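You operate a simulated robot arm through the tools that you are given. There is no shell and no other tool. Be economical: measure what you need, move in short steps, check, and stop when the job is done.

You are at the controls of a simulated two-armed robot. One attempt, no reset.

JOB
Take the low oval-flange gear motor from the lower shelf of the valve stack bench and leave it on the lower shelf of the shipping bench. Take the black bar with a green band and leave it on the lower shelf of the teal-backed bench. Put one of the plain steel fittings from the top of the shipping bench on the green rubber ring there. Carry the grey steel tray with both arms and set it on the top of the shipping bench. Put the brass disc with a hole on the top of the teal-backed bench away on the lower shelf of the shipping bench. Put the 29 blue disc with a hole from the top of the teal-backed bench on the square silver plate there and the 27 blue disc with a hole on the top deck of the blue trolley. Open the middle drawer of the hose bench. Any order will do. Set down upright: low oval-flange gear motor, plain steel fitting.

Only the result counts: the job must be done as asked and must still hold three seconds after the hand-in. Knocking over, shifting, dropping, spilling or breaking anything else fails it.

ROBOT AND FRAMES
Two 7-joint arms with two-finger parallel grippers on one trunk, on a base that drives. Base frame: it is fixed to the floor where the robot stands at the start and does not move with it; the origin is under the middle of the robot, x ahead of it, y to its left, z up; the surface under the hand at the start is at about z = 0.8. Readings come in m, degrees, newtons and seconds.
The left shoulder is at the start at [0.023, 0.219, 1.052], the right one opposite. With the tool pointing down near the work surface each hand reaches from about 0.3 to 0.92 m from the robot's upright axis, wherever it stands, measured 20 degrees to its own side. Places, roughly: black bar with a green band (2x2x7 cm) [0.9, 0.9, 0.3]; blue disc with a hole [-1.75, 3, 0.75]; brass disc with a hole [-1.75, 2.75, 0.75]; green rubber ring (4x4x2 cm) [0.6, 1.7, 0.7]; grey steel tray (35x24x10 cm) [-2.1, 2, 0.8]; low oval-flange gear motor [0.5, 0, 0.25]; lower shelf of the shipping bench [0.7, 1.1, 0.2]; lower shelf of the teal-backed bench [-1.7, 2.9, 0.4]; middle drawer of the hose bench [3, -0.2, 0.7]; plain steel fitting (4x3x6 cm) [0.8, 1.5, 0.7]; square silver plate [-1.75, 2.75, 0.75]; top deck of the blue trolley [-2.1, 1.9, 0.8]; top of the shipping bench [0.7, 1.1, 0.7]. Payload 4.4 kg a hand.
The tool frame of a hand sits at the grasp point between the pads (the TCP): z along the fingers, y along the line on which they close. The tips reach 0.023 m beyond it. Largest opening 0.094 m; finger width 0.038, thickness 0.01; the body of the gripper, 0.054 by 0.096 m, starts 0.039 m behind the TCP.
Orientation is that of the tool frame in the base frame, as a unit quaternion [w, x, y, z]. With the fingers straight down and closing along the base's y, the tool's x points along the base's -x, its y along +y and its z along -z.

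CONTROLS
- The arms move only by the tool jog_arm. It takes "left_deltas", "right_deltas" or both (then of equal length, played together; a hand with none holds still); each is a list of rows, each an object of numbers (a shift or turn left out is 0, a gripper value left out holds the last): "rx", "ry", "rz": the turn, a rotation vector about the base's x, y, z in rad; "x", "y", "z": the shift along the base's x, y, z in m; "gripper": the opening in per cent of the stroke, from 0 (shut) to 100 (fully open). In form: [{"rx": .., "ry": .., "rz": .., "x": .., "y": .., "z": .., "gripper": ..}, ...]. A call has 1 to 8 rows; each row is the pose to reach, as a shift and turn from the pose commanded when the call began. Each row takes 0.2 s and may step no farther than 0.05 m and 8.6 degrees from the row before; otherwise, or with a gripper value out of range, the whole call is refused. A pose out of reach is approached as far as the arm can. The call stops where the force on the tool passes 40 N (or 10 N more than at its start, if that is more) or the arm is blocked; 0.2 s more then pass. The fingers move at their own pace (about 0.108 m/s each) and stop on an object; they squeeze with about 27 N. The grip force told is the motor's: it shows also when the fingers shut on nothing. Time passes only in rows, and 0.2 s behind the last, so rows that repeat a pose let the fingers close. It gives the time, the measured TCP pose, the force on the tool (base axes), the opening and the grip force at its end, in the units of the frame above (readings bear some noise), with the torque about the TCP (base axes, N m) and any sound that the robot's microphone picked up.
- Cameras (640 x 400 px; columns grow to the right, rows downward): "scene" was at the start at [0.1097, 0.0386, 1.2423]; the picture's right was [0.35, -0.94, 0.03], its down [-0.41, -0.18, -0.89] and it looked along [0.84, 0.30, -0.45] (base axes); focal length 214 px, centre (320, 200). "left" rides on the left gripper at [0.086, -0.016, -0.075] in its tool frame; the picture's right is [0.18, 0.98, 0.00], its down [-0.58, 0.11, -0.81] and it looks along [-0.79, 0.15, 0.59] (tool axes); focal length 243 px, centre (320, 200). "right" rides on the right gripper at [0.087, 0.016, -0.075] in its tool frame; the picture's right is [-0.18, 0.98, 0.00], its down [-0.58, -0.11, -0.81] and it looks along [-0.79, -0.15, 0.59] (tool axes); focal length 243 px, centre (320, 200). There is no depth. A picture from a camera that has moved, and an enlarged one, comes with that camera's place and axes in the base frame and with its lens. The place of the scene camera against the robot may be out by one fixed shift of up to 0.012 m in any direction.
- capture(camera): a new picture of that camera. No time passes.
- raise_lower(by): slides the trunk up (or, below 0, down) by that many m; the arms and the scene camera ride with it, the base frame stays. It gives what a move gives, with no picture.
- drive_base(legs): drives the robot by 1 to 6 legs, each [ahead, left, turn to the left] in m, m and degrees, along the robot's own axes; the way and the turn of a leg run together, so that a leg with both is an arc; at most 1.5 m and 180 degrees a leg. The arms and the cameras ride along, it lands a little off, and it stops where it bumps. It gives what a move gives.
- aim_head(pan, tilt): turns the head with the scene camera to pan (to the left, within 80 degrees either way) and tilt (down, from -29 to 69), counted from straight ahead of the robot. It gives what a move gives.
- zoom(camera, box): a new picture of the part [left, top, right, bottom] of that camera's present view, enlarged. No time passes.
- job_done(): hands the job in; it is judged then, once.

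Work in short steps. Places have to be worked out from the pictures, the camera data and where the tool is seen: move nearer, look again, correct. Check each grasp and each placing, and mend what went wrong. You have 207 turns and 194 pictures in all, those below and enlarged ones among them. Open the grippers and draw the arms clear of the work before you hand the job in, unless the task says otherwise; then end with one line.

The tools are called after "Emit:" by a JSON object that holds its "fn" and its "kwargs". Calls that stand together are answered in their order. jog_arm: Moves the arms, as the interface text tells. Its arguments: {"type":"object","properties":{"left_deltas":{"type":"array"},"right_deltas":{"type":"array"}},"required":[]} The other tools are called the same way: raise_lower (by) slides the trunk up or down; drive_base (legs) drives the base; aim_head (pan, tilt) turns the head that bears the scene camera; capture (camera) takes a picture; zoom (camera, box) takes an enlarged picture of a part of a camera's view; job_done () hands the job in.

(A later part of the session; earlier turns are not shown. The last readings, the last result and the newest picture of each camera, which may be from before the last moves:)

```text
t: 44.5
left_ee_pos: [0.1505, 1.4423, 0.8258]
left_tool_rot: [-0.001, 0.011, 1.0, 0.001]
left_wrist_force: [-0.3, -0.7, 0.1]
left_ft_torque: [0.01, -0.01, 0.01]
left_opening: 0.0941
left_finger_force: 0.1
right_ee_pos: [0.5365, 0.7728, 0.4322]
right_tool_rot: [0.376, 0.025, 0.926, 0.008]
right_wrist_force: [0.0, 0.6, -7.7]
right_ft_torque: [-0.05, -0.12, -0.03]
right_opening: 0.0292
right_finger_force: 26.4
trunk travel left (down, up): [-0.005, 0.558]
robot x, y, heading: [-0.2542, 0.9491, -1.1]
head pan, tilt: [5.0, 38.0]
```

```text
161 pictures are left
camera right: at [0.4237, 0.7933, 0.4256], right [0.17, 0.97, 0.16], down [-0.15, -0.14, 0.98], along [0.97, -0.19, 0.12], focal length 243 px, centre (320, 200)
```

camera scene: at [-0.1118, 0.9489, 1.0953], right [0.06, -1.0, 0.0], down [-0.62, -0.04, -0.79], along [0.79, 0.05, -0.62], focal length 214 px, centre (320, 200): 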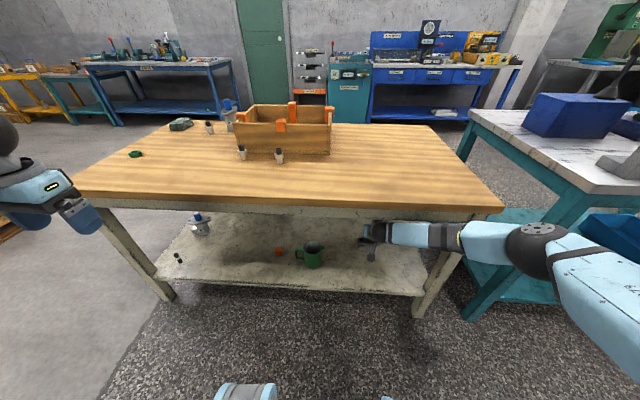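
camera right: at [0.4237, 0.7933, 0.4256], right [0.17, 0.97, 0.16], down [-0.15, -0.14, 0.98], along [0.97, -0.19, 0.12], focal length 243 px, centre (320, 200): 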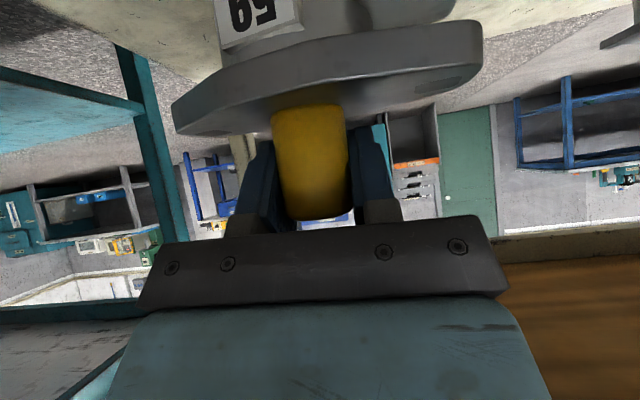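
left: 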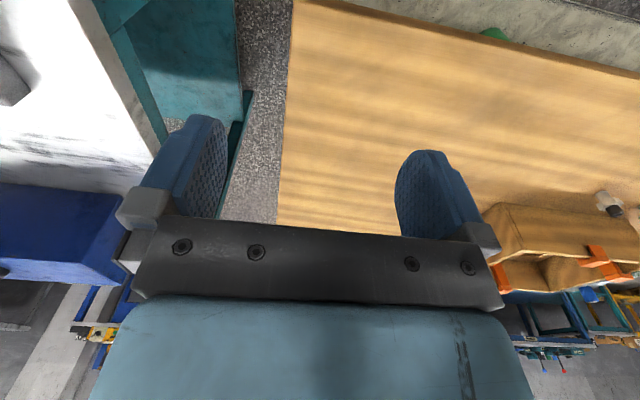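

The motor is over the shelf, so I lower it gradually, watching for contact.

Emit:
{"fn": "jog_arm", "kwargs": {"right_deltas": [{"z": -0.03}, {"z": -0.06}, {"z": -0.07}, {"z": -0.08}, {"z": -0.09}, {"z": -0.1}]}}

```text
t: 45.9
left_ee_pos: [0.15, 1.4436, 0.8235]
left_tool_rot: [-0.001, 0.011, 1.0, -0.001]
left_wrist_force: [-1.2, 0.0, 0.8]
left_ft_torque: [-0.01, 0.0, 0.02]
left_opening: 0.0941
left_finger_force: 0.1
right_ee_pos: [0.5365, 0.7728, 0.3296]
right_tool_rot: [0.375, 0.024, 0.927, 0.008]
right_wrist_force: [0.3, 0.5, -6.7]
right_ft_torque: [-0.05, -0.11, -0.01]
right_opening: 0.0294
right_finger_force: 26.9
trunk travel left (down, up): [-0.005, 0.558]
robot x, y, heading: [-0.262, 0.9515, -1.1]
head pan, tilt: [5.0, 38.0]
```

Emit:
{"fn": "jog_arm", "kwargs": {"right_deltas": [{"z": -0.004}, {"z": -0.008}, {"z": -0.012}, {"z": -0.016}]}}

```text
t: 46.9
left_ee_pos: [0.1479, 1.4438, 0.8261]
left_tool_rot: [0.0, 0.011, 1.0, 0.001]
left_wrist_force: [-0.8, -0.1, 0.1]
left_ft_torque: [0.04, 0.02, -0.01]
left_opening: 0.094
left_finger_force: 0.0
right_ee_pos: [0.5387, 0.7734, 0.3202]
right_tool_rot: [0.377, 0.023, 0.926, 0.009]
right_wrist_force: [-7.7, 0.2, 18.2]
right_ft_torque: [-0.48, 0.32, -0.06]
right_opening: 0.0294
right_finger_force: 26.3
trunk travel left (down, up): [-0.005, 0.558]
robot x, y, heading: [-0.2583, 0.9487, -1.5]
head pan, tilt: [5.0, 38.0]
```

It is in contact with the shelf. I relax the pressure a little, open, and withdraw up and back along the tool axis.

Emit:
{"fn": "jog_arm", "kwargs": {"right_deltas": [{"z": 0.004}, {"z": 0.004, "gripper": 90}, {"z": 0.004, "gripper": 90}, {"z": 0.004, "gripper": 90}, {"x": -0.03, "z": 0.035}, {"x": -0.06, "z": 0.065}, {"x": -0.1, "z": 0.08}]}}

Emit:
{"fn": "capture", "kwargs": {"camera": "right"}}

```text
t: 48.5
left_ee_pos: [0.1488, 1.4437, 0.8244]
left_tool_rot: [-0.001, 0.012, 1.0, 0.0]
left_wrist_force: [-0.2, 0.1, 0.4]
left_ft_torque: [-0.06, -0.01, -0.03]
left_opening: 0.0939
left_finger_force: 0.2
right_ee_pos: [0.4366, 0.7699, 0.4014]
right_tool_rot: [0.376, 0.024, 0.926, 0.009]
right_wrist_force: [0.4, -0.2, 0.0]
right_ft_torque: [-0.02, 0.04, 0.01]
right_opening: 0.0845
right_finger_force: 0.1
trunk travel left (down, up): [-0.005, 0.558]
robot x, y, heading: [-0.2557, 0.9506, -1.1]
head pan, tilt: [5.0, 38.0]
```

```text
160 pictures are left
camera right: at [0.3218, 0.7922, 0.3949], right [0.17, 0.97, 0.16], down [-0.15, -0.14, 0.98], along [0.97, -0.19, 0.12], focal length 243 px, centre (320, 200)
```

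right: 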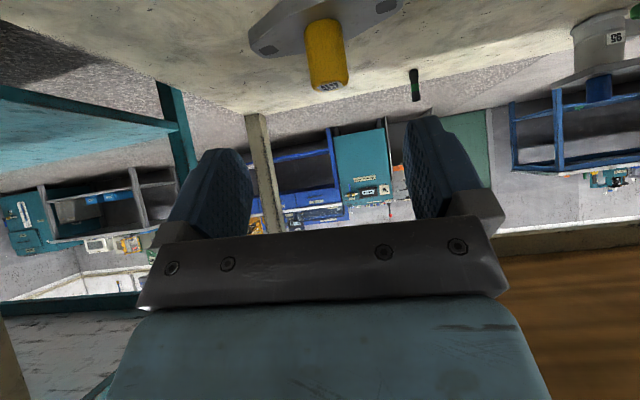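

The motor stands upright. I back off, raise the trunk and bring the right hand to a carry pose.

Emit:
{"fn": "drive_base", "kwargs": {"legs": [[-0.35, 0, 1.3]]}}

Emit:
{"fn": "raise_lower", "kwargs": {"by": 0.22}}

Emit:
{"fn": "jog_arm", "kwargs": {"right_deltas": [{"x": -0.03, "y": -0.02, "z": 0.03, "ry": 0.09}, {"x": -0.06, "y": -0.04, "z": 0.06, "ry": 0.18}, {"x": -0.09, "y": -0.06, "z": 0.09, "ry": 0.27}, {"x": -0.12, "y": -0.08, "z": 0.12, "ry": 0.36}, {"x": -0.15, "y": -0.1, "z": 0.15, "ry": 0.45}, {"x": -0.17, "y": -0.13, "z": 0.18, "ry": 0.54}, {"x": -0.18, "y": -0.16, "z": 0.21, "ry": 0.63}, {"x": -0.19, "y": -0.19, "z": 0.24, "ry": 0.7}]}}

Emit:
{"fn": "jog_arm", "kwargs": {"right_deltas": [{"x": -0.02, "y": -0.02, "z": 0.03}, {"x": -0.04, "y": -0.04, "z": 0.06}, {"x": -0.06, "y": -0.06, "z": 0.09}, {"x": -0.07, "y": -0.08, "z": 0.12}, {"x": -0.08, "y": -0.1, "z": 0.15}]}}

Emit:
{"fn": "capture", "kwargs": {"camera": "scene"}}

```text
t: 50.8
left_ee_pos: [-0.2132, 1.4551, 0.8256]
left_tool_rot: [0.0, 0.004, 1.0, 0.0]
left_wrist_force: [0.4, -0.1, 0.0]
left_ft_torque: [-0.01, 0.01, 0.03]
left_opening: 0.0942
left_finger_force: 0.0
right_ee_pos: [0.0836, 0.7858, 0.3998]
right_tool_rot: [0.376, 0.018, 0.927, 0.011]
right_wrist_force: [0.2, -0.2, -0.4]
right_ft_torque: [-0.01, 0.04, 0.01]
right_opening: 0.0845
right_finger_force: 0.0
trunk travel left (down, up): [-0.005, 0.558]
robot x, y, heading: [-0.6107, 0.9544, -0.2]
head pan, tilt: [5.0, 38.0]
```

```text
t: 53.1
left_ee_pos: [-0.2122, 1.455, 1.0447]
left_tool_rot: [0.0, 0.003, 1.0, 0.0]
left_wrist_force: [-0.9, -0.6, 0.3]
left_ft_torque: [0.02, -0.01, 0.03]
left_opening: 0.0937
left_finger_force: 0.2
right_ee_pos: [0.0838, 0.7874, 0.6197]
right_tool_rot: [0.376, 0.017, 0.926, 0.011]
right_wrist_force: [0.0, 0.4, 0.0]
right_ft_torque: [-0.02, 0.01, 0.0]
right_opening: 0.0847
right_finger_force: 0.0
trunk travel left (down, up): [-0.225, 0.338]
robot x, y, heading: [-0.6121, 0.9561, -0.3]
head pan, tilt: [5.0, 38.0]
```

```text
t: 54.9
left_ee_pos: [-0.2129, 1.455, 1.0465]
left_tool_rot: [0.0, 0.004, 1.0, -0.001]
left_wrist_force: [0.3, -0.3, 0.0]
left_ft_torque: [0.01, -0.02, -0.02]
left_opening: 0.0941
left_finger_force: 0.0
right_ee_pos: [-0.11, 0.5973, 0.8577]
right_tool_rot: [0.035, 0.02, 0.999, 0.006]
right_wrist_force: [0.3, 0.3, 0.2]
right_ft_torque: [0.0, 0.02, -0.04]
right_opening: 0.0848
right_finger_force: 0.1
trunk travel left (down, up): [-0.225, 0.338]
robot x, y, heading: [-0.6158, 0.9584, -0.4]
head pan, tilt: [5.0, 38.0]
```

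```text
t: 56.1
left_ee_pos: [-0.2143, 1.4549, 1.0454]
left_tool_rot: [-0.001, 0.002, 1.0, 0.001]
left_wrist_force: [0.7, -0.9, 0.0]
left_ft_torque: [-0.03, -0.01, -0.01]
left_opening: 0.094
left_finger_force: 0.1
right_ee_pos: [-0.1857, 0.5008, 1.0072]
right_tool_rot: [0.036, 0.02, 0.999, 0.005]
right_wrist_force: [0.4, -0.2, 0.1]
right_ft_torque: [0.0, 0.05, 0.0]
right_opening: 0.0847
right_finger_force: 0.0
trunk travel left (down, up): [-0.225, 0.338]
robot x, y, heading: [-0.6097, 0.9585, -0.5]
head pan, tilt: [5.0, 38.0]
```

```text
159 pictures are left
camera scene: at [-0.4689, 0.9569, 1.3156], right [0.08, -1.0, 0.0], down [-0.61, -0.05, -0.79], along [0.79, 0.06, -0.61], focal length 214 px, centre (320, 200)
```

scene: 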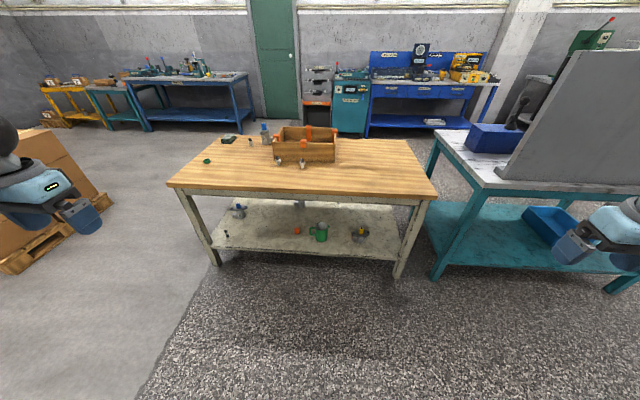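

The motor stands upright on its shelf. I drive to about (-0.1, 1.4) to work on the bench top with the left hand.

Emit:
{"fn": "drive_base", "kwargs": {"legs": [[0.5, 0.44, 0.5]]}}

Emit:
{"fn": "aim_head", "kwargs": {"pan": 10, "tilt": 40}}

Emit:
{"fn": "zoom", "kwargs": {"camera": "scene", "box": [150, 100, 470, 300]}}

```text
t: 60.5
left_ee_pos: [0.3048, 1.8811, 1.0462]
left_tool_rot: [-0.001, 0.008, 1.0, 0.0]
left_wrist_force: [-0.3, -0.7, -0.3]
left_ft_torque: [-0.01, -0.01, -0.01]
left_opening: 0.0941
left_finger_force: 0.1
right_ee_pos: [0.3241, 0.9247, 1.007]
right_tool_rot: [0.036, 0.025, 0.999, 0.004]
right_wrist_force: [-0.3, 0.2, -0.6]
right_ft_torque: [-0.01, 0.03, -0.04]
right_opening: 0.0845
right_finger_force: 0.0
trunk travel left (down, up): [-0.225, 0.338]
robot x, y, heading: [-0.1, 1.3875, -0.9]
head pan, tilt: [5.0, 38.0]
```

```text
t: 61.1
left_ee_pos: [0.3051, 1.8813, 1.0448]
left_tool_rot: [0.0, 0.007, 1.0, 0.0]
left_wrist_force: [-0.6, -0.6, 0.2]
left_ft_torque: [-0.01, 0.03, -0.01]
left_opening: 0.0941
left_finger_force: 0.0
right_ee_pos: [0.3244, 0.9255, 1.0082]
right_tool_rot: [0.036, 0.026, 0.999, 0.004]
right_wrist_force: [0.6, 0.6, 0.0]
right_ft_torque: [-0.02, -0.03, -0.02]
right_opening: 0.0848
right_finger_force: 0.1
trunk travel left (down, up): [-0.225, 0.338]
robot x, y, heading: [-0.1004, 1.3865, -0.8]
head pan, tilt: [10.0, 40.0]
```

```text
2.00 times, centred on (310, 200) of scene
camera zoom: at [0.0441, 1.3919, 1.3125], right [0.16, -0.99, 0.0], down [-0.63, -0.1, -0.77], along [0.76, 0.12, -0.64], focal length 429 px, centre (340, 200)
```

zoom: 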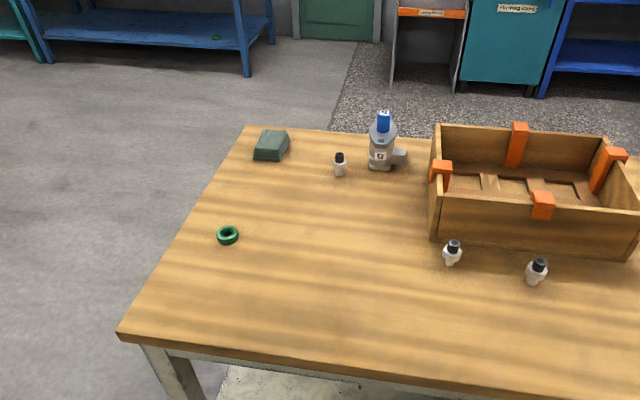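

I zoom in on the fittings and the ring.

Emit:
{"fn": "zoom", "kwargs": {"camera": "scene", "box": [290, 160, 450, 260]}}

Emit:
{"fn": "zoom", "kwargs": {"camera": "scene", "box": [240, 150, 360, 225]}}

```text
4.00 times, centred on (370, 210) of scene
camera zoom: at [0.0441, 1.3919, 1.3125], right [0.16, -0.99, 0.0], down [-0.63, -0.1, -0.77], along [0.76, 0.12, -0.64], focal length 858 px, centre (120, 160)
```

zoom: 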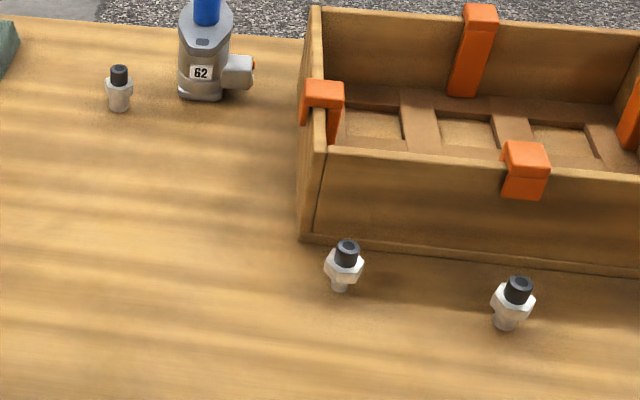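

```text
5.33 times, centred on (300, 188) of scene
camera zoom: at [0.0441, 1.3919, 1.3125], right [0.16, -0.99, 0.0], down [-0.63, -0.1, -0.77], along [0.76, 0.12, -0.64], focal length 1144 px, centre (427, 267)
```

zoom: 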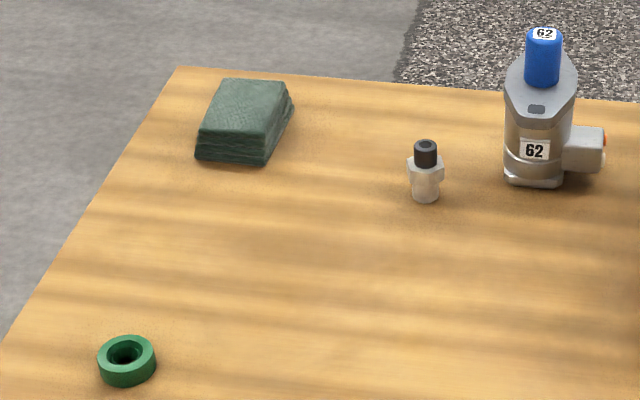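

The ring is at about (0.61, 1.708). The back fitting is at about (0.86, 1.523), beside motor 62. I drive 0.1 m closer and move the left hand toward it, high, then look with the wrist camera.

Emit:
{"fn": "drive_base", "kwargs": {"legs": [[0.1, 0, 0.8]]}}

Emit:
{"fn": "jog_arm", "kwargs": {"left_deltas": [{"x": 0.035, "y": -0.035}, {"x": 0.07, "y": -0.07}, {"x": 0.105, "y": -0.105}, {"x": 0.14, "y": -0.14}, {"x": 0.175, "y": -0.175}, {"x": 0.21, "y": -0.21}, {"x": 0.245, "y": -0.245}, {"x": 0.28, "y": -0.28}]}}

Emit:
{"fn": "capture", "kwargs": {"camera": "left"}}

```text
t: 62.3
left_ee_pos: [0.3987, 1.885, 1.0447]
left_tool_rot: [-0.001, 0.001, 1.0, 0.0]
left_wrist_force: [-0.3, -0.9, -0.4]
left_ft_torque: [0.0, 0.03, 0.0]
left_opening: 0.0939
left_finger_force: 0.1
right_ee_pos: [0.4317, 0.9311, 1.0071]
right_tool_rot: [0.035, 0.017, 0.999, 0.004]
right_wrist_force: [0.2, -0.2, 0.5]
right_ft_torque: [0.03, 0.04, 0.01]
right_opening: 0.0844
right_finger_force: 0.1
trunk travel left (down, up): [-0.225, 0.338]
robot x, y, heading: [0.0024, 1.3844, -0.0]
head pan, tilt: [10.0, 40.0]
```

```text
t: 64.1
left_ee_pos: [0.677, 1.6054, 1.0474]
left_tool_rot: [-0.001, -0.001, 1.0, 0.001]
left_wrist_force: [0.4, 0.1, -1.5]
left_ft_torque: [0.02, -0.03, 0.0]
left_opening: 0.0942
left_finger_force: 0.2
right_ee_pos: [0.4323, 0.9305, 1.0057]
right_tool_rot: [0.035, 0.017, 0.999, 0.005]
right_wrist_force: [-0.4, 0.1, 0.5]
right_ft_torque: [0.05, 0.03, 0.01]
right_opening: 0.0848
right_finger_force: 0.0
trunk travel left (down, up): [-0.225, 0.338]
robot x, y, heading: [0.0041, 1.3838, -0.1]
head pan, tilt: [10.0, 40.0]
```

```text
155 pictures are left
camera left: at [0.5905, 1.5889, 1.124], right [-0.18, 0.98, 0.0], down [0.58, 0.11, 0.81], along [0.79, 0.15, -0.59], focal length 243 px, centre (320, 200)
```

left: 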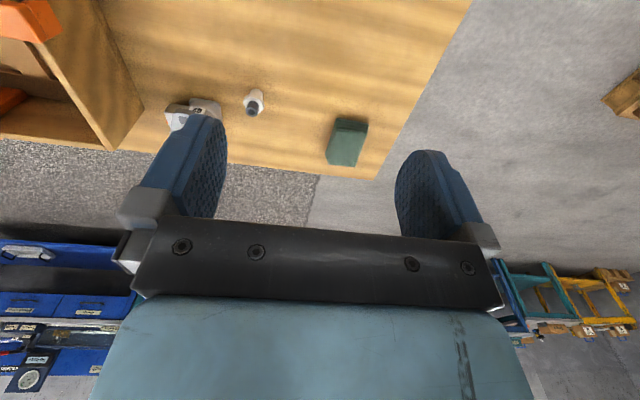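

The fitting is at (0.847, 1.521). I partly close the fingers and move over it, staying above motor 62 (top at about 0.87).

Emit:
{"fn": "jog_arm", "kwargs": {"left_deltas": [{"x": 0.035, "y": -0.02, "z": -0.02, "gripper": 68}, {"x": 0.07, "y": -0.04, "z": -0.04}, {"x": 0.105, "y": -0.06, "z": -0.06}, {"x": 0.13, "y": -0.08, "z": -0.09}]}}

Emit:
{"fn": "capture", "kwargs": {"camera": "left"}}

Emit:
{"fn": "zoom", "kwargs": {"camera": "scene", "box": [240, 100, 400, 200]}}

```text
t: 65.1
left_ee_pos: [0.8067, 1.5248, 0.9576]
left_tool_rot: [0.0, -0.001, 1.0, 0.001]
left_wrist_force: [0.2, 0.6, 0.6]
left_ft_torque: [0.02, 0.03, 0.02]
left_opening: 0.0637
left_finger_force: 0.1
right_ee_pos: [0.4306, 0.9305, 1.0068]
right_tool_rot: [0.035, 0.017, 0.999, 0.006]
right_wrist_force: [0.3, -0.4, -0.4]
right_ft_torque: [0.01, -0.01, 0.03]
right_opening: 0.0845
right_finger_force: 0.0
trunk travel left (down, up): [-0.225, 0.338]
robot x, y, heading: [0.0009, 1.3852, -0.1]
head pan, tilt: [10.0, 40.0]
```

```text
154 pictures are left
camera left: at [0.7195, 1.5083, 1.0344], right [-0.18, 0.98, 0.0], down [0.58, 0.11, 0.81], along [0.79, 0.15, -0.59], focal length 243 px, centre (320, 200)
```

left: 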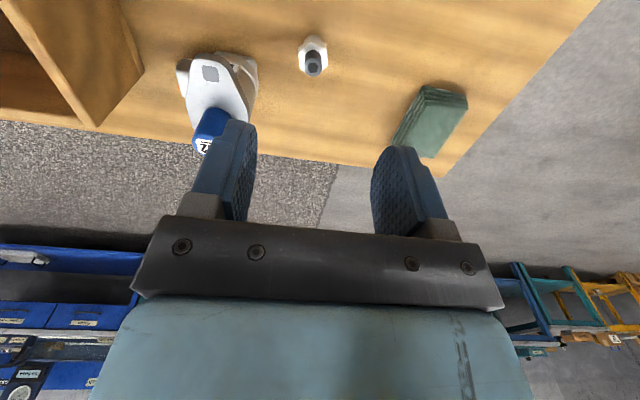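

```text
4.00 times, centred on (320, 150) of scene
camera zoom: at [0.1446, 1.3927, 1.3124], right [0.17, -0.98, 0.0], down [-0.63, -0.11, -0.77], along [0.75, 0.13, -0.64], focal length 858 px, centre (320, 400)
```

zoom: 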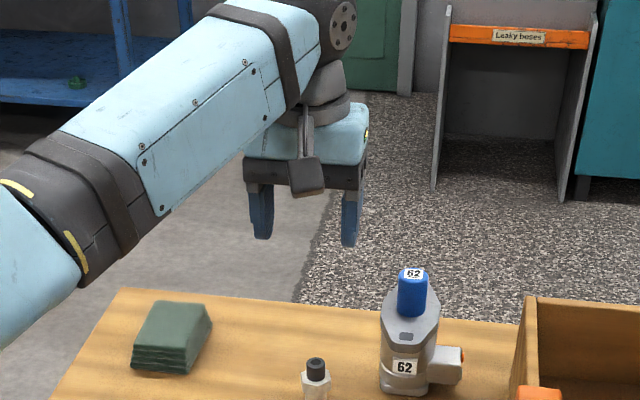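

The clearance to motor 62's flange would be about 3 mm. I compare the front fittings, which stand more freely.

Emit:
{"fn": "zoom", "kwargs": {"camera": "scene", "box": [300, 180, 480, 290]}}

```text
3.56 times, centred on (390, 235) of scene
camera zoom: at [0.1446, 1.3927, 1.3124], right [0.17, -0.98, 0.0], down [-0.63, -0.11, -0.77], along [0.75, 0.13, -0.64], focal length 763 px, centre (71, 76)
```

zoom: 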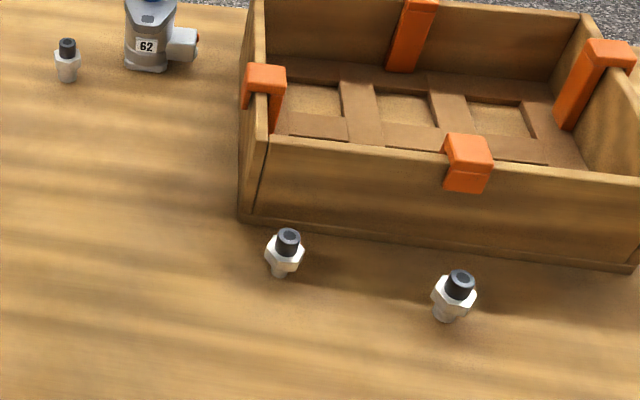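

I bring the left hand over to view the two front fittings closely.

Emit:
{"fn": "jog_arm", "kwargs": {"left_deltas": [{"x": -0.03, "y": -0.02, "z": 0.02}, {"x": -0.07, "y": -0.045, "z": 0.02}, {"x": -0.11, "y": -0.07, "z": 0.02}, {"x": -0.15, "y": -0.095, "z": 0.02}, {"x": -0.19, "y": -0.125, "z": 0.01}, {"x": -0.22, "y": -0.16, "z": 0.0}, {"x": -0.25, "y": -0.195, "z": -0.01}, {"x": -0.27, "y": -0.23, "z": -0.03}]}}

Emit:
{"fn": "capture", "kwargs": {"camera": "left"}}

Emit:
{"fn": "zoom", "kwargs": {"camera": "left", "box": [120, 0, 440, 200]}}

```text
refused: row 5 steps farther than a row can; nothing moved
```

```text
151 pictures are left
camera left: at [0.7195, 1.5083, 1.0344], right [-0.18, 0.98, 0.0], down [0.58, 0.11, 0.81], along [0.79, 0.15, -0.59], focal length 243 px, centre (320, 200)
```

left: 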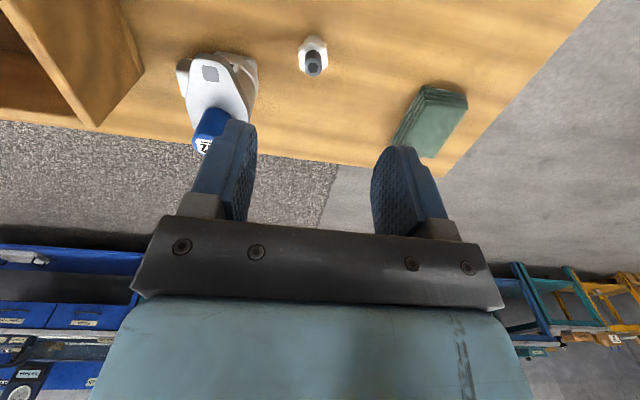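

```text
2.00 times, centred on (280, 100) of left
camera zoom: at [0.7195, 1.5083, 1.0344], right [-0.18, 0.98, 0.0], down [0.58, 0.11, 0.81], along [0.79, 0.15, -0.59], focal length 485 px, centre (400, 400)
```

zoom: 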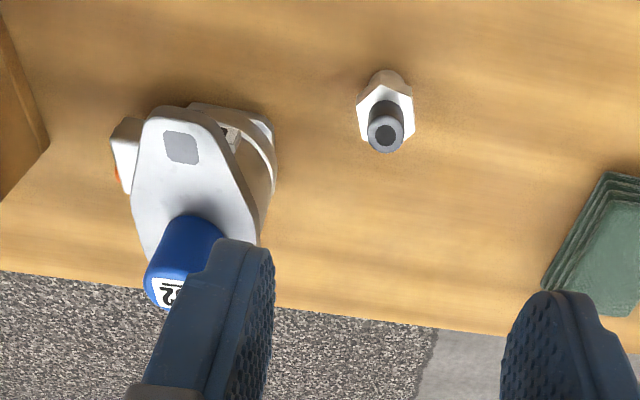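

One step was too long, so I resend with shorter steps.

Emit:
{"fn": "jog_arm", "kwargs": {"left_deltas": [{"x": -0.03, "y": -0.02, "z": 0.02}, {"x": -0.065, "y": -0.045, "z": 0.02}, {"x": -0.1, "y": -0.07, "z": 0.02}, {"x": -0.135, "y": -0.095, "z": 0.02}, {"x": -0.17, "y": -0.125, "z": 0.01}, {"x": -0.205, "y": -0.155, "z": 0.0}, {"x": -0.235, "y": -0.185, "z": -0.01}, {"x": -0.26, "y": -0.215, "z": -0.03}]}}

Emit:
{"fn": "zoom", "kwargs": {"camera": "left", "box": [120, 0, 440, 200]}}

```text
t: 66.9
left_ee_pos: [0.5465, 1.3102, 0.9277]
left_tool_rot: [-0.001, 0.0, 1.0, 0.0]
left_wrist_force: [-0.2, -0.4, 0.4]
left_ft_torque: [0.02, 0.02, 0.0]
left_opening: 0.0639
left_finger_force: 0.0
right_ee_pos: [0.4307, 0.9305, 1.007]
right_tool_rot: [0.036, 0.018, 0.999, 0.005]
right_wrist_force: [-0.4, -0.6, 0.2]
right_ft_torque: [0.01, -0.01, 0.03]
right_opening: 0.0847
right_finger_force: 0.0
trunk travel left (down, up): [-0.225, 0.338]
robot x, y, heading: [0.0026, 1.3807, -0.1]
head pan, tilt: [10.0, 40.0]
```

```text
2.00 times, centred on (280, 100) of left
camera zoom: at [0.4592, 1.2938, 1.0038], right [-0.18, 0.98, 0.0], down [0.58, 0.11, 0.81], along [0.79, 0.15, -0.59], focal length 485 px, centre (400, 400)
```

zoom: 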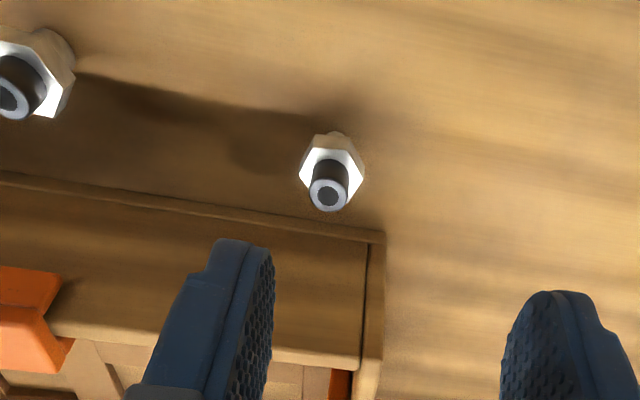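

All three look like the same steel kind. I use the right-front one at about (0.587, 1.132) because it has a wide stem and free space, and move over it.

Emit:
{"fn": "jog_arm", "kwargs": {"left_deltas": [{"x": 0.01, "y": -0.04}, {"x": 0.01, "y": -0.08}, {"x": 0.01, "y": -0.12}, {"x": 0.0, "y": -0.16, "z": -0.02}, {"x": -0.01, "y": -0.178, "z": -0.05}]}}

Emit:
{"fn": "capture", "kwargs": {"camera": "left"}}

```text
t: 68.1
left_ee_pos: [0.5435, 1.136, 0.8779]
left_tool_rot: [0.002, -0.003, 1.0, 0.001]
left_wrist_force: [0.2, 0.3, -0.2]
left_ft_torque: [0.03, -0.02, -0.01]
left_opening: 0.0638
left_finger_force: 0.0
right_ee_pos: [0.4319, 0.9313, 1.0071]
right_tool_rot: [0.036, 0.017, 0.999, 0.005]
right_wrist_force: [0.6, 0.9, 0.5]
right_ft_torque: [0.01, 0.01, 0.01]
right_opening: 0.0848
right_finger_force: 0.0
trunk travel left (down, up): [-0.225, 0.338]
robot x, y, heading: [0.0006, 1.3857, -0.0]
head pan, tilt: [10.0, 40.0]
```

```text
148 pictures are left
camera left: at [0.4564, 1.1194, 0.9546], right [-0.19, 0.98, 0.0], down [0.58, 0.11, 0.81], along [0.79, 0.16, -0.59], focal length 243 px, centre (320, 200)
```

left: 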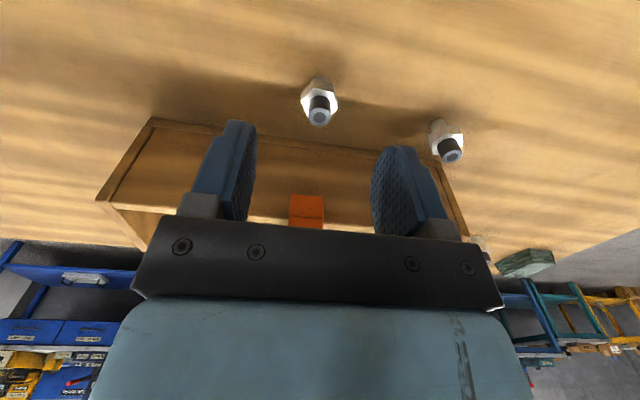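

The fitting is at (0.589, 1.145). I descend to z 0.735 and close.

Emit:
{"fn": "jog_arm", "kwargs": {"left_deltas": [{"x": 0.02, "y": 0.009, "z": -0.03}, {"x": 0.0455, "y": 0.009, "z": -0.06}, {"x": 0.0455, "y": 0.009, "z": -0.1}, {"x": 0.0455, "y": 0.009, "z": -0.14}, {"x": 0.0455, "y": 0.009, "z": -0.14}]}}

Emit:
{"fn": "capture", "kwargs": {"camera": "left"}}

```text
t: 69.4
left_ee_pos: [0.578, 1.1349, 0.743]
left_tool_rot: [-0.001, 0.003, 1.0, -0.004]
left_wrist_force: [-8.3, 2.7, 20.5]
left_ft_torque: [0.89, 0.29, 0.39]
left_opening: 0.0656
left_finger_force: 1.6
right_ee_pos: [0.4301, 0.9314, 1.0094]
right_tool_rot: [0.037, 0.017, 0.999, 0.005]
right_wrist_force: [0.5, 0.5, 0.1]
right_ft_torque: [-0.01, -0.02, -0.01]
right_opening: 0.0844
right_finger_force: 0.1
trunk travel left (down, up): [-0.225, 0.338]
robot x, y, heading: [0.0017, 1.3846, -0.3]
head pan, tilt: [10.0, 40.0]
stopped in row 5 (left hand): the force on the tool passed its limit at 41 N (the readings are from after the stop); the commanded pose is now the measured one
```

```text
147 pictures are left
camera left: at [0.49, 1.1198, 0.8202], right [-0.18, 0.98, -0.01], down [0.58, 0.11, 0.81], along [0.79, 0.14, -0.59], focal length 243 px, centre (320, 200)
```

left: 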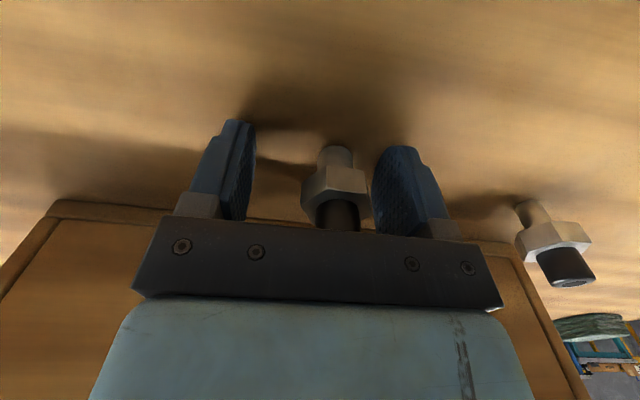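

The tips touched the bench top, so it is at about z 0.72. I raise 0.015 m, recentre in y and close.

Emit:
{"fn": "jog_arm", "kwargs": {"left_deltas": [{"x": -0.003, "y": 0.006, "z": 0.015}, {"x": -0.003, "y": 0.006, "z": 0.015, "gripper": 0}, {"x": -0.003, "y": 0.006, "z": 0.015, "gripper": 0}, {"x": -0.003, "y": 0.006, "z": 0.015, "gripper": 0}]}}

Emit:
{"fn": "capture", "kwargs": {"camera": "left"}}

```text
t: 70.4
left_ee_pos: [0.5754, 1.143, 0.7567]
left_tool_rot: [-0.002, 0.003, 1.0, -0.004]
left_wrist_force: [0.4, 0.2, -0.4]
left_ft_torque: [-0.02, 0.0, 0.01]
left_opening: 0.0336
left_finger_force: 26.8
right_ee_pos: [0.4317, 0.9309, 1.0071]
right_tool_rot: [0.036, 0.017, 0.999, 0.006]
right_wrist_force: [0.0, -0.7, 0.5]
right_ft_torque: [0.0, 0.0, 0.01]
right_opening: 0.0845
right_finger_force: 0.0
trunk travel left (down, up): [-0.225, 0.338]
robot x, y, heading: [0.0005, 1.3845, -0.1]
head pan, tilt: [10.0, 40.0]
```

```text
146 pictures are left
camera left: at [0.4882, 1.1272, 0.8325], right [-0.18, 0.98, -0.01], down [0.58, 0.11, 0.8], along [0.79, 0.14, -0.59], focal length 243 px, centre (320, 200)
```

left: 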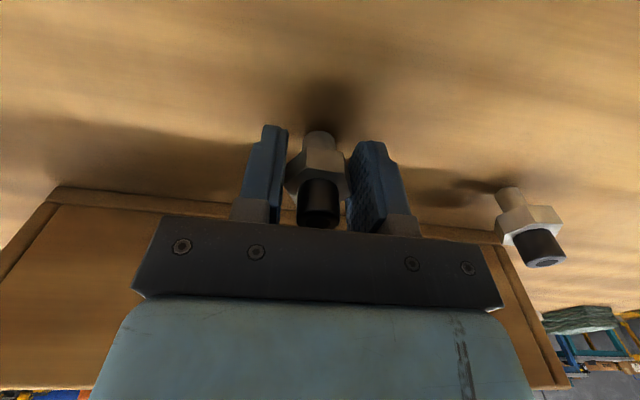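

It is gripped. I lift and carry it over toward the ring at about (0.59, 1.70).

Emit:
{"fn": "jog_arm", "kwargs": {"left_deltas": [{"z": 0.045}, {"z": 0.09}, {"y": 0.03, "z": 0.12}, {"y": 0.075, "z": 0.13}, {"y": 0.12, "z": 0.13}, {"y": 0.165, "z": 0.13}, {"y": 0.21, "z": 0.13}, {"y": 0.255, "z": 0.13}]}}

Emit:
{"fn": "jog_arm", "kwargs": {"left_deltas": [{"x": -0.005, "y": 0.045}, {"x": -0.01, "y": 0.09}, {"x": -0.015, "y": 0.135}, {"x": -0.02, "y": 0.18}, {"x": -0.025, "y": 0.225}, {"x": -0.03, "y": 0.27}, {"x": -0.03, "y": 0.295}]}}

Emit:
{"fn": "capture", "kwargs": {"camera": "left"}}

```text
t: 72.2
left_ee_pos: [0.5763, 1.3976, 0.8851]
left_tool_rot: [-0.002, 0.002, 1.0, -0.003]
left_wrist_force: [0.7, -1.0, -1.3]
left_ft_torque: [-0.01, -0.03, -0.01]
left_opening: 0.0338
left_finger_force: 27.0
right_ee_pos: [0.4311, 0.9314, 1.0079]
right_tool_rot: [0.036, 0.017, 0.999, 0.005]
right_wrist_force: [0.1, 0.1, 0.6]
right_ft_torque: [-0.01, 0.03, 0.0]
right_opening: 0.0846
right_finger_force: 0.0
trunk travel left (down, up): [-0.225, 0.338]
robot x, y, heading: [0.0014, 1.3871, -0.2]
head pan, tilt: [10.0, 40.0]
```

```text
t: 73.8
left_ee_pos: [0.5474, 1.6946, 0.8826]
left_tool_rot: [-0.001, 0.003, 1.0, -0.003]
left_wrist_force: [0.4, -0.6, -0.8]
left_ft_torque: [0.01, -0.01, 0.0]
left_opening: 0.0339
left_finger_force: 26.5
right_ee_pos: [0.4308, 0.9302, 1.0072]
right_tool_rot: [0.036, 0.018, 0.999, 0.005]
right_wrist_force: [-0.3, -0.3, 0.4]
right_ft_torque: [0.03, 0.03, -0.01]
right_opening: 0.0845
right_finger_force: 0.0
trunk travel left (down, up): [-0.225, 0.338]
robot x, y, heading: [0.0035, 1.3839, -0.1]
head pan, tilt: [10.0, 40.0]
```

```text
145 pictures are left
camera left: at [0.4598, 1.6796, 0.9603], right [-0.18, 0.98, -0.01], down [0.58, 0.11, 0.8], along [0.79, 0.14, -0.59], focal length 243 px, centre (320, 200)
```

left: 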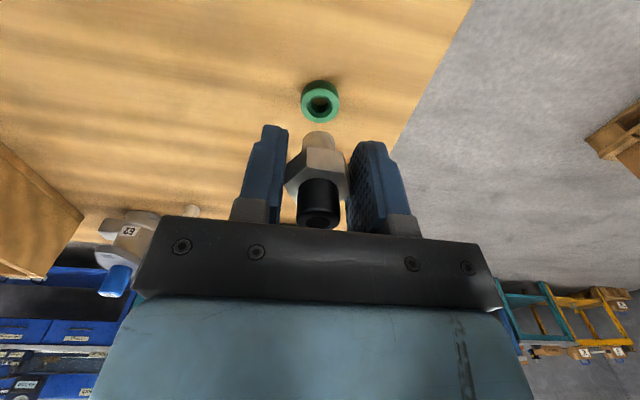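

The ring centre is at about (0.594, 1.703) and the fitting's stem is about centred on the TCP. I move over the ring at low height and check.

Emit:
{"fn": "jog_arm", "kwargs": {"left_deltas": [{"x": 0.025, "y": 0.008, "z": -0.03}, {"x": 0.045, "y": 0.008, "z": -0.06}, {"x": 0.045, "y": 0.008, "z": -0.08}, {"x": 0.045, "y": 0.008, "z": -0.08}]}}

Emit:
{"fn": "zoom", "kwargs": {"camera": "left", "box": [240, 90, 400, 190]}}

Emit:
{"fn": "zoom", "kwargs": {"camera": "scene", "box": [140, 170, 300, 270]}}

```text
t: 74.8
left_ee_pos: [0.5923, 1.7032, 0.8049]
left_tool_rot: [-0.002, 0.002, 1.0, -0.003]
left_wrist_force: [-0.1, 0.0, -1.4]
left_ft_torque: [-0.02, 0.0, -0.01]
left_opening: 0.0335
left_finger_force: 26.5
right_ee_pos: [0.4309, 0.9307, 1.0067]
right_tool_rot: [0.036, 0.018, 0.999, 0.004]
right_wrist_force: [-0.7, 0.3, -0.4]
right_ft_torque: [0.0, -0.02, -0.01]
right_opening: 0.0848
right_finger_force: 0.0
trunk travel left (down, up): [-0.225, 0.338]
robot x, y, heading: [0.0038, 1.3864, -0.3]
head pan, tilt: [10.0, 40.0]
```

```text
4.00 times, centred on (320, 140) of left
camera zoom: at [0.5045, 1.6872, 0.8818], right [-0.18, 0.98, -0.01], down [0.58, 0.11, 0.8], along [0.79, 0.14, -0.59], focal length 970 px, centre (320, 440)
```

zoom: 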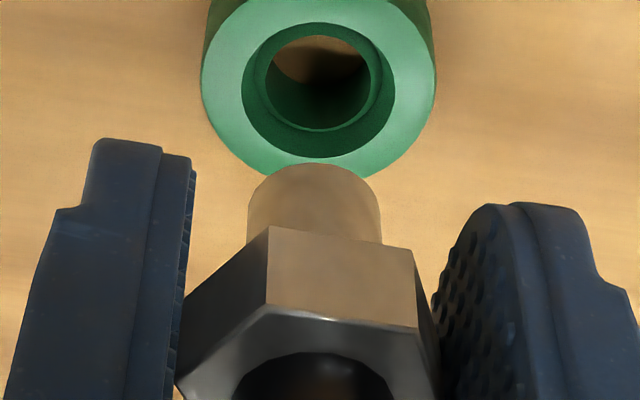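

```text
4.00 times, centred on (220, 220) of scene
camera zoom: at [0.1438, 1.3932, 1.3125], right [0.17, -0.99, 0.0], down [-0.63, -0.11, -0.77], along [0.75, 0.13, -0.64], focal length 858 px, centre (720, 120)
```

zoom: 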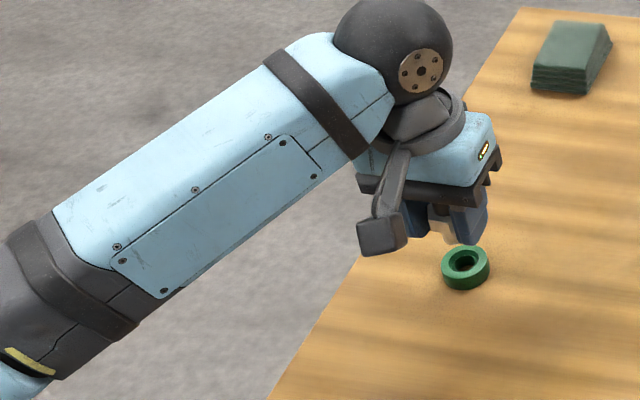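

The stem appears aligned with the ring's bore. I lower slowly and read where contact comes.

Emit:
{"fn": "jog_arm", "kwargs": {"left_deltas": [{"z": -0.01}, {"z": -0.02}, {"z": -0.026}, {"z": -0.032}]}}

Emit:
{"fn": "zoom", "kwargs": {"camera": "left", "box": [240, 90, 400, 190]}}

```text
t: 75.8
left_ee_pos: [0.5918, 1.7006, 0.7726]
left_tool_rot: [-0.002, 0.003, 1.0, -0.004]
left_wrist_force: [-0.1, -0.4, -1.5]
left_ft_torque: [-0.01, 0.02, 0.03]
left_opening: 0.0338
left_finger_force: 27.6
right_ee_pos: [0.4322, 0.9311, 1.0081]
right_tool_rot: [0.035, 0.017, 0.999, 0.004]
right_wrist_force: [-0.3, -1.2, -0.2]
right_ft_torque: [-0.01, -0.02, 0.0]
right_opening: 0.0848
right_finger_force: 0.1
trunk travel left (down, up): [-0.225, 0.338]
robot x, y, heading: [0.0043, 1.3817, 0.1]
head pan, tilt: [10.0, 40.0]
```

```text
4.00 times, centred on (320, 140) of left
camera zoom: at [0.5041, 1.6859, 0.8495], right [-0.18, 0.98, -0.01], down [0.58, 0.11, 0.8], along [0.79, 0.14, -0.59], focal length 970 px, centre (320, 440)
```

zoom: 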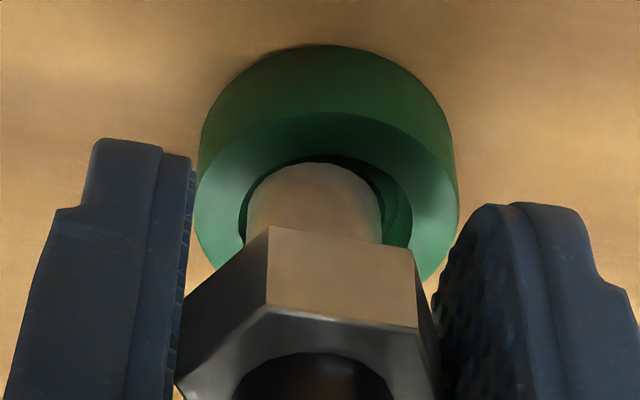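

There is a slight 1.5 mm offset in y. I correct it and keep lowering.

Emit:
{"fn": "jog_arm", "kwargs": {"left_deltas": [{"y": 0.0015}, {"y": 0.0015, "z": -0.005}, {"y": 0.0015, "z": -0.01}, {"y": 0.0015, "z": -0.015}]}}

Emit:
{"fn": "zoom", "kwargs": {"camera": "left", "box": [240, 90, 400, 190]}}

```text
t: 76.8
left_ee_pos: [0.5903, 1.7006, 0.7602]
left_tool_rot: [0.002, 0.002, 1.0, -0.002]
left_wrist_force: [2.2, 3.7, 20.0]
left_ft_torque: [0.13, -0.14, 0.04]
left_opening: 0.0337
left_finger_force: 27.0
right_ee_pos: [0.43, 0.9308, 1.0086]
right_tool_rot: [0.037, 0.017, 0.999, 0.005]
right_wrist_force: [-0.3, 0.3, 0.3]
right_ft_torque: [0.0, 0.01, 0.02]
right_opening: 0.0846
right_finger_force: 0.1
trunk travel left (down, up): [-0.225, 0.338]
robot x, y, heading: [0.0011, 1.3831, -0.2]
head pan, tilt: [10.0, 40.0]
```

```text
4.00 times, centred on (320, 140) of left
camera zoom: at [0.5031, 1.6861, 0.8367], right [-0.18, 0.98, -0.01], down [0.58, 0.11, 0.81], along [0.79, 0.14, -0.59], focal length 970 px, centre (320, 440)
```

zoom: 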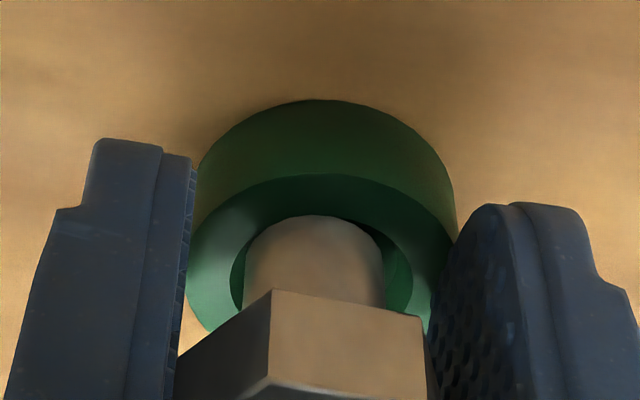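

The fitting is seated in the ring with 20 N of contact. I relieve, release and rise.

Emit:
{"fn": "jog_arm", "kwargs": {"left_deltas": [{"z": 0.002}, {"z": 0.002, "gripper": 65}, {"z": 0.002, "gripper": 65}, {"z": 0.002, "gripper": 65}]}}

Emit:
{"fn": "zoom", "kwargs": {"camera": "left", "box": [240, 90, 400, 190]}}

```text
t: 77.8
left_ee_pos: [0.5915, 1.7013, 0.758]
left_tool_rot: [-0.002, 0.003, 1.0, -0.004]
left_wrist_force: [-0.6, 0.3, 0.7]
left_ft_torque: [-0.02, 0.02, -0.01]
left_opening: 0.0611
left_finger_force: 0.1
right_ee_pos: [0.4319, 0.9311, 1.0073]
right_tool_rot: [0.036, 0.017, 0.999, 0.004]
right_wrist_force: [0.1, -0.2, -0.8]
right_ft_torque: [0.01, 0.03, -0.01]
right_opening: 0.0846
right_finger_force: 0.1
trunk travel left (down, up): [-0.225, 0.338]
robot x, y, heading: [0.0026, 1.3824, 0.2]
head pan, tilt: [10.0, 40.0]
```

```text
4.00 times, centred on (320, 140) of left
camera zoom: at [0.504, 1.6859, 0.8362], right [-0.18, 0.98, -0.01], down [0.58, 0.11, 0.8], along [0.79, 0.14, -0.59], focal length 970 px, centre (320, 440)
```

zoom: 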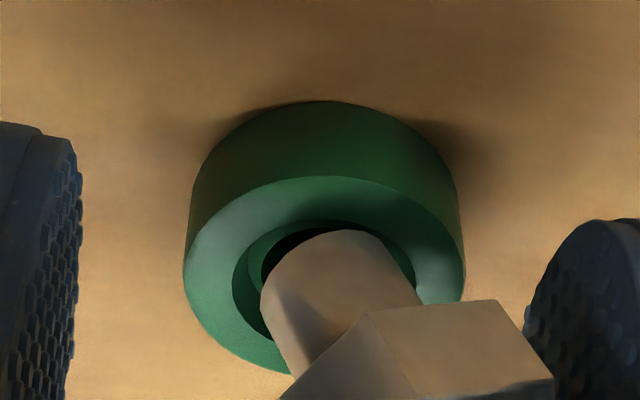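

The fitting leaned over on release. I check the full view.

Emit:
{"fn": "capture", "kwargs": {"camera": "left"}}

Emit:
{"fn": "zoom", "kwargs": {"camera": "scene", "box": [200, 200, 300, 262]}}

```text
139 pictures are left
camera left: at [0.504, 1.6859, 0.8362], right [-0.18, 0.98, -0.01], down [0.58, 0.11, 0.8], along [0.79, 0.14, -0.59], focal length 243 px, centre (320, 200)
```

left: 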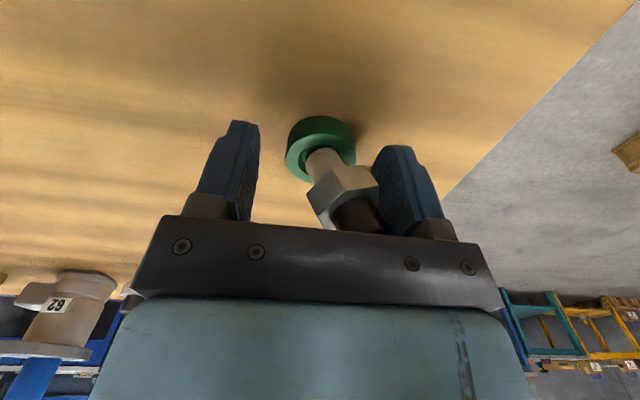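

```text
6.40 times, centred on (250, 231) of scene
camera zoom: at [0.1437, 1.3934, 1.3124], right [0.17, -0.99, 0.0], down [-0.63, -0.11, -0.77], along [0.75, 0.13, -0.64], focal length 1373 px, centre (768, 2)
```

zoom: 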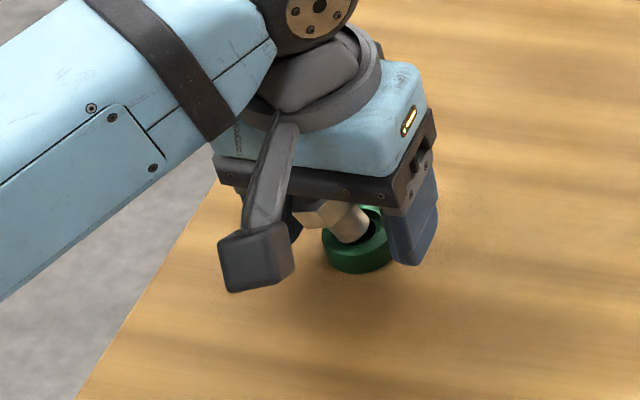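

It leans toward the left finger. Closing should right it, then I lift and re-seat it about 2–3 mm nearer.

Emit:
{"fn": "jog_arm", "kwargs": {"left_deltas": [{"gripper": 45}, {"gripper": 30}, {"gripper": 0}, {"gripper": 0}, {"gripper": 0}]}}

Emit:
{"fn": "zoom", "kwargs": {"camera": "left", "box": [240, 90, 400, 190]}}

Emit:
{"fn": "capture", "kwargs": {"camera": "left"}}

```text
t: 79.0
left_ee_pos: [0.5928, 1.7006, 0.7591]
left_tool_rot: [-0.001, 0.003, 1.0, -0.002]
left_wrist_force: [0.3, 0.6, 0.9]
left_ft_torque: [0.02, -0.03, -0.02]
left_opening: 0.0335
left_finger_force: 27.1
right_ee_pos: [0.4302, 0.9305, 1.0079]
right_tool_rot: [0.036, 0.017, 0.999, 0.005]
right_wrist_force: [0.0, -0.3, 0.4]
right_ft_torque: [0.0, -0.01, -0.03]
right_opening: 0.0842
right_finger_force: 0.1
trunk travel left (down, up): [-0.225, 0.338]
robot x, y, heading: [0.0017, 1.386, -0.1]
head pan, tilt: [10.0, 40.0]
```

```text
4.00 times, centred on (320, 140) of left
camera zoom: at [0.5041, 1.6859, 0.8365], right [-0.18, 0.98, -0.01], down [0.58, 0.11, 0.8], along [0.79, 0.14, -0.59], focal length 970 px, centre (320, 440)
```

zoom: 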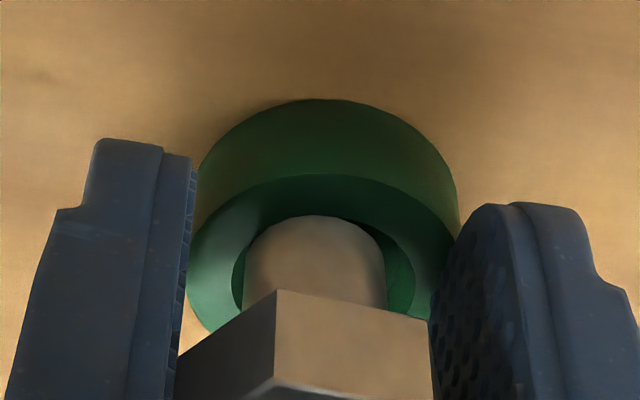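

```text
136 pictures are left
camera left: at [0.5041, 1.6859, 0.8365], right [-0.18, 0.98, -0.01], down [0.58, 0.11, 0.8], along [0.79, 0.14, -0.59], focal length 243 px, centre (320, 200)
```

left: 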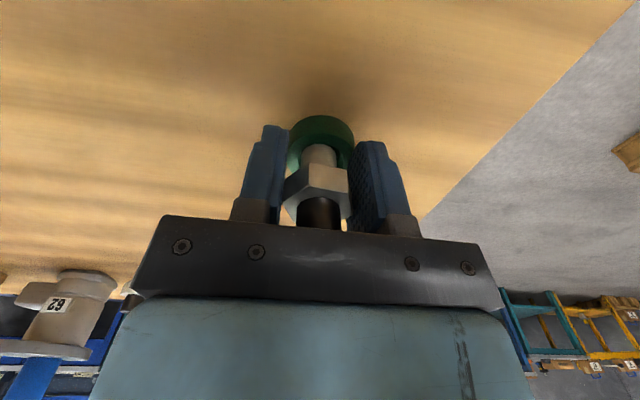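

It is upright in the grip again. Its stem (about 2.0 cm) is wider than the ring's bore (about 1.9 cm), so it teeters on the chamfer. The front-left fitting has a narrower stem that should seat properly, so I lift this one and return it to its old spot at (0.575, 1.143).

Emit:
{"fn": "jog_arm", "kwargs": {"left_deltas": [{"z": 0.02}, {"z": 0.06}, {"z": 0.1}, {"y": -0.045, "z": 0.12}, {"y": -0.09, "z": 0.12}, {"y": -0.135, "z": 0.12}, {"y": -0.18, "z": 0.12}, {"y": -0.225, "z": 0.12}]}}

Emit:
{"fn": "jog_arm", "kwargs": {"left_deltas": [{"y": -0.045}, {"y": -0.09}, {"y": -0.135}, {"y": -0.18}, {"x": -0.005, "y": -0.225}, {"x": -0.01, "y": -0.27}, {"x": -0.015, "y": -0.31}, {"x": -0.017, "y": -0.332}]}}

Emit:
{"fn": "capture", "kwargs": {"camera": "left"}}

```text
t: 80.8
left_ee_pos: [0.5926, 1.4744, 0.8792]
left_tool_rot: [-0.002, 0.002, 1.0, -0.002]
left_wrist_force: [-0.2, 0.7, -1.2]
left_ft_torque: [0.0, 0.01, -0.01]
left_opening: 0.0338
left_finger_force: 26.8
right_ee_pos: [0.4315, 0.9295, 1.0057]
right_tool_rot: [0.037, 0.018, 0.999, 0.005]
right_wrist_force: [0.1, -0.2, 0.4]
right_ft_torque: [0.01, 0.01, 0.0]
right_opening: 0.0845
right_finger_force: 0.1
trunk travel left (down, up): [-0.225, 0.338]
robot x, y, heading: [0.0019, 1.3854, -0.0]
head pan, tilt: [10.0, 40.0]
```

```text
t: 82.6
left_ee_pos: [0.5762, 1.1444, 0.8805]
left_tool_rot: [0.0, 0.002, 1.0, -0.002]
left_wrist_force: [-0.7, 0.2, -1.7]
left_ft_torque: [0.01, -0.03, 0.01]
left_opening: 0.0336
left_finger_force: 26.6
right_ee_pos: [0.4287, 0.9303, 1.007]
right_tool_rot: [0.036, 0.017, 0.999, 0.005]
right_wrist_force: [0.1, 0.0, 0.0]
right_ft_torque: [0.0, 0.0, 0.01]
right_opening: 0.0845
right_finger_force: 0.0
trunk travel left (down, up): [-0.225, 0.338]
robot x, y, heading: [-0.0049, 1.3854, -0.1]
head pan, tilt: [10.0, 40.0]
```

```text
135 pictures are left
camera left: at [0.4889, 1.1288, 0.9574], right [-0.18, 0.98, -0.01], down [0.58, 0.11, 0.8], along [0.79, 0.14, -0.59], focal length 243 px, centre (320, 200)
```

left: 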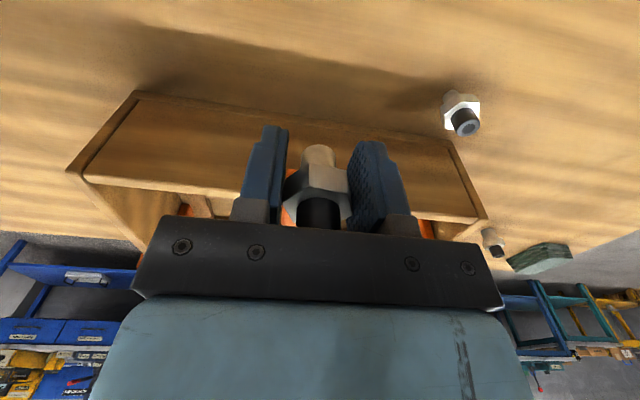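

I lower it to the bench: the bulk of the way first, then finely.

Emit:
{"fn": "jog_arm", "kwargs": {"left_deltas": [{"z": -0.045}, {"z": -0.09}, {"z": -0.115}, {"z": -0.12}, {"z": -0.125}, {"z": -0.13}, {"z": -0.133}]}}

Emit:
{"fn": "capture", "kwargs": {"camera": "left"}}

```text
t: 84.2
left_ee_pos: [0.5875, 1.1566, 0.749]
left_tool_rot: [0.005, -0.004, 1.0, 0.0]
left_wrist_force: [0.4, 0.6, -0.8]
left_ft_torque: [0.02, 0.03, -0.02]
left_opening: 0.0334
left_finger_force: 26.8
right_ee_pos: [0.4312, 0.9311, 1.0074]
right_tool_rot: [0.036, 0.017, 0.999, 0.005]
right_wrist_force: [-0.8, -0.3, 0.0]
right_ft_torque: [-0.02, 0.01, 0.02]
right_opening: 0.0849
right_finger_force: 0.1
trunk travel left (down, up): [-0.225, 0.338]
robot x, y, heading: [0.0061, 1.3865, -0.3]
head pan, tilt: [10.0, 40.0]
```

```text
134 pictures are left
camera left: at [0.4991, 1.1386, 0.8249], right [-0.19, 0.98, 0.0], down [0.57, 0.11, 0.81], along [0.8, 0.16, -0.58], focal length 243 px, centre (320, 200)
```

left: 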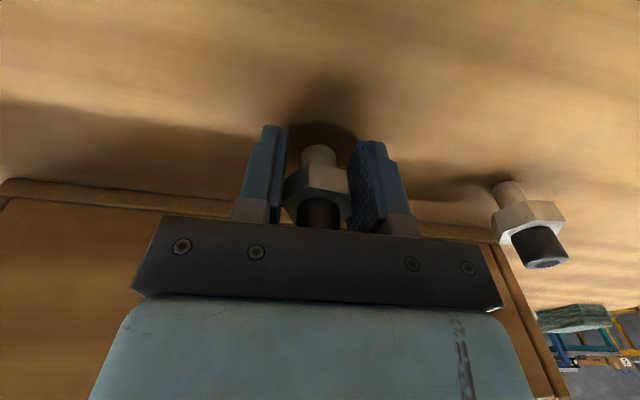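

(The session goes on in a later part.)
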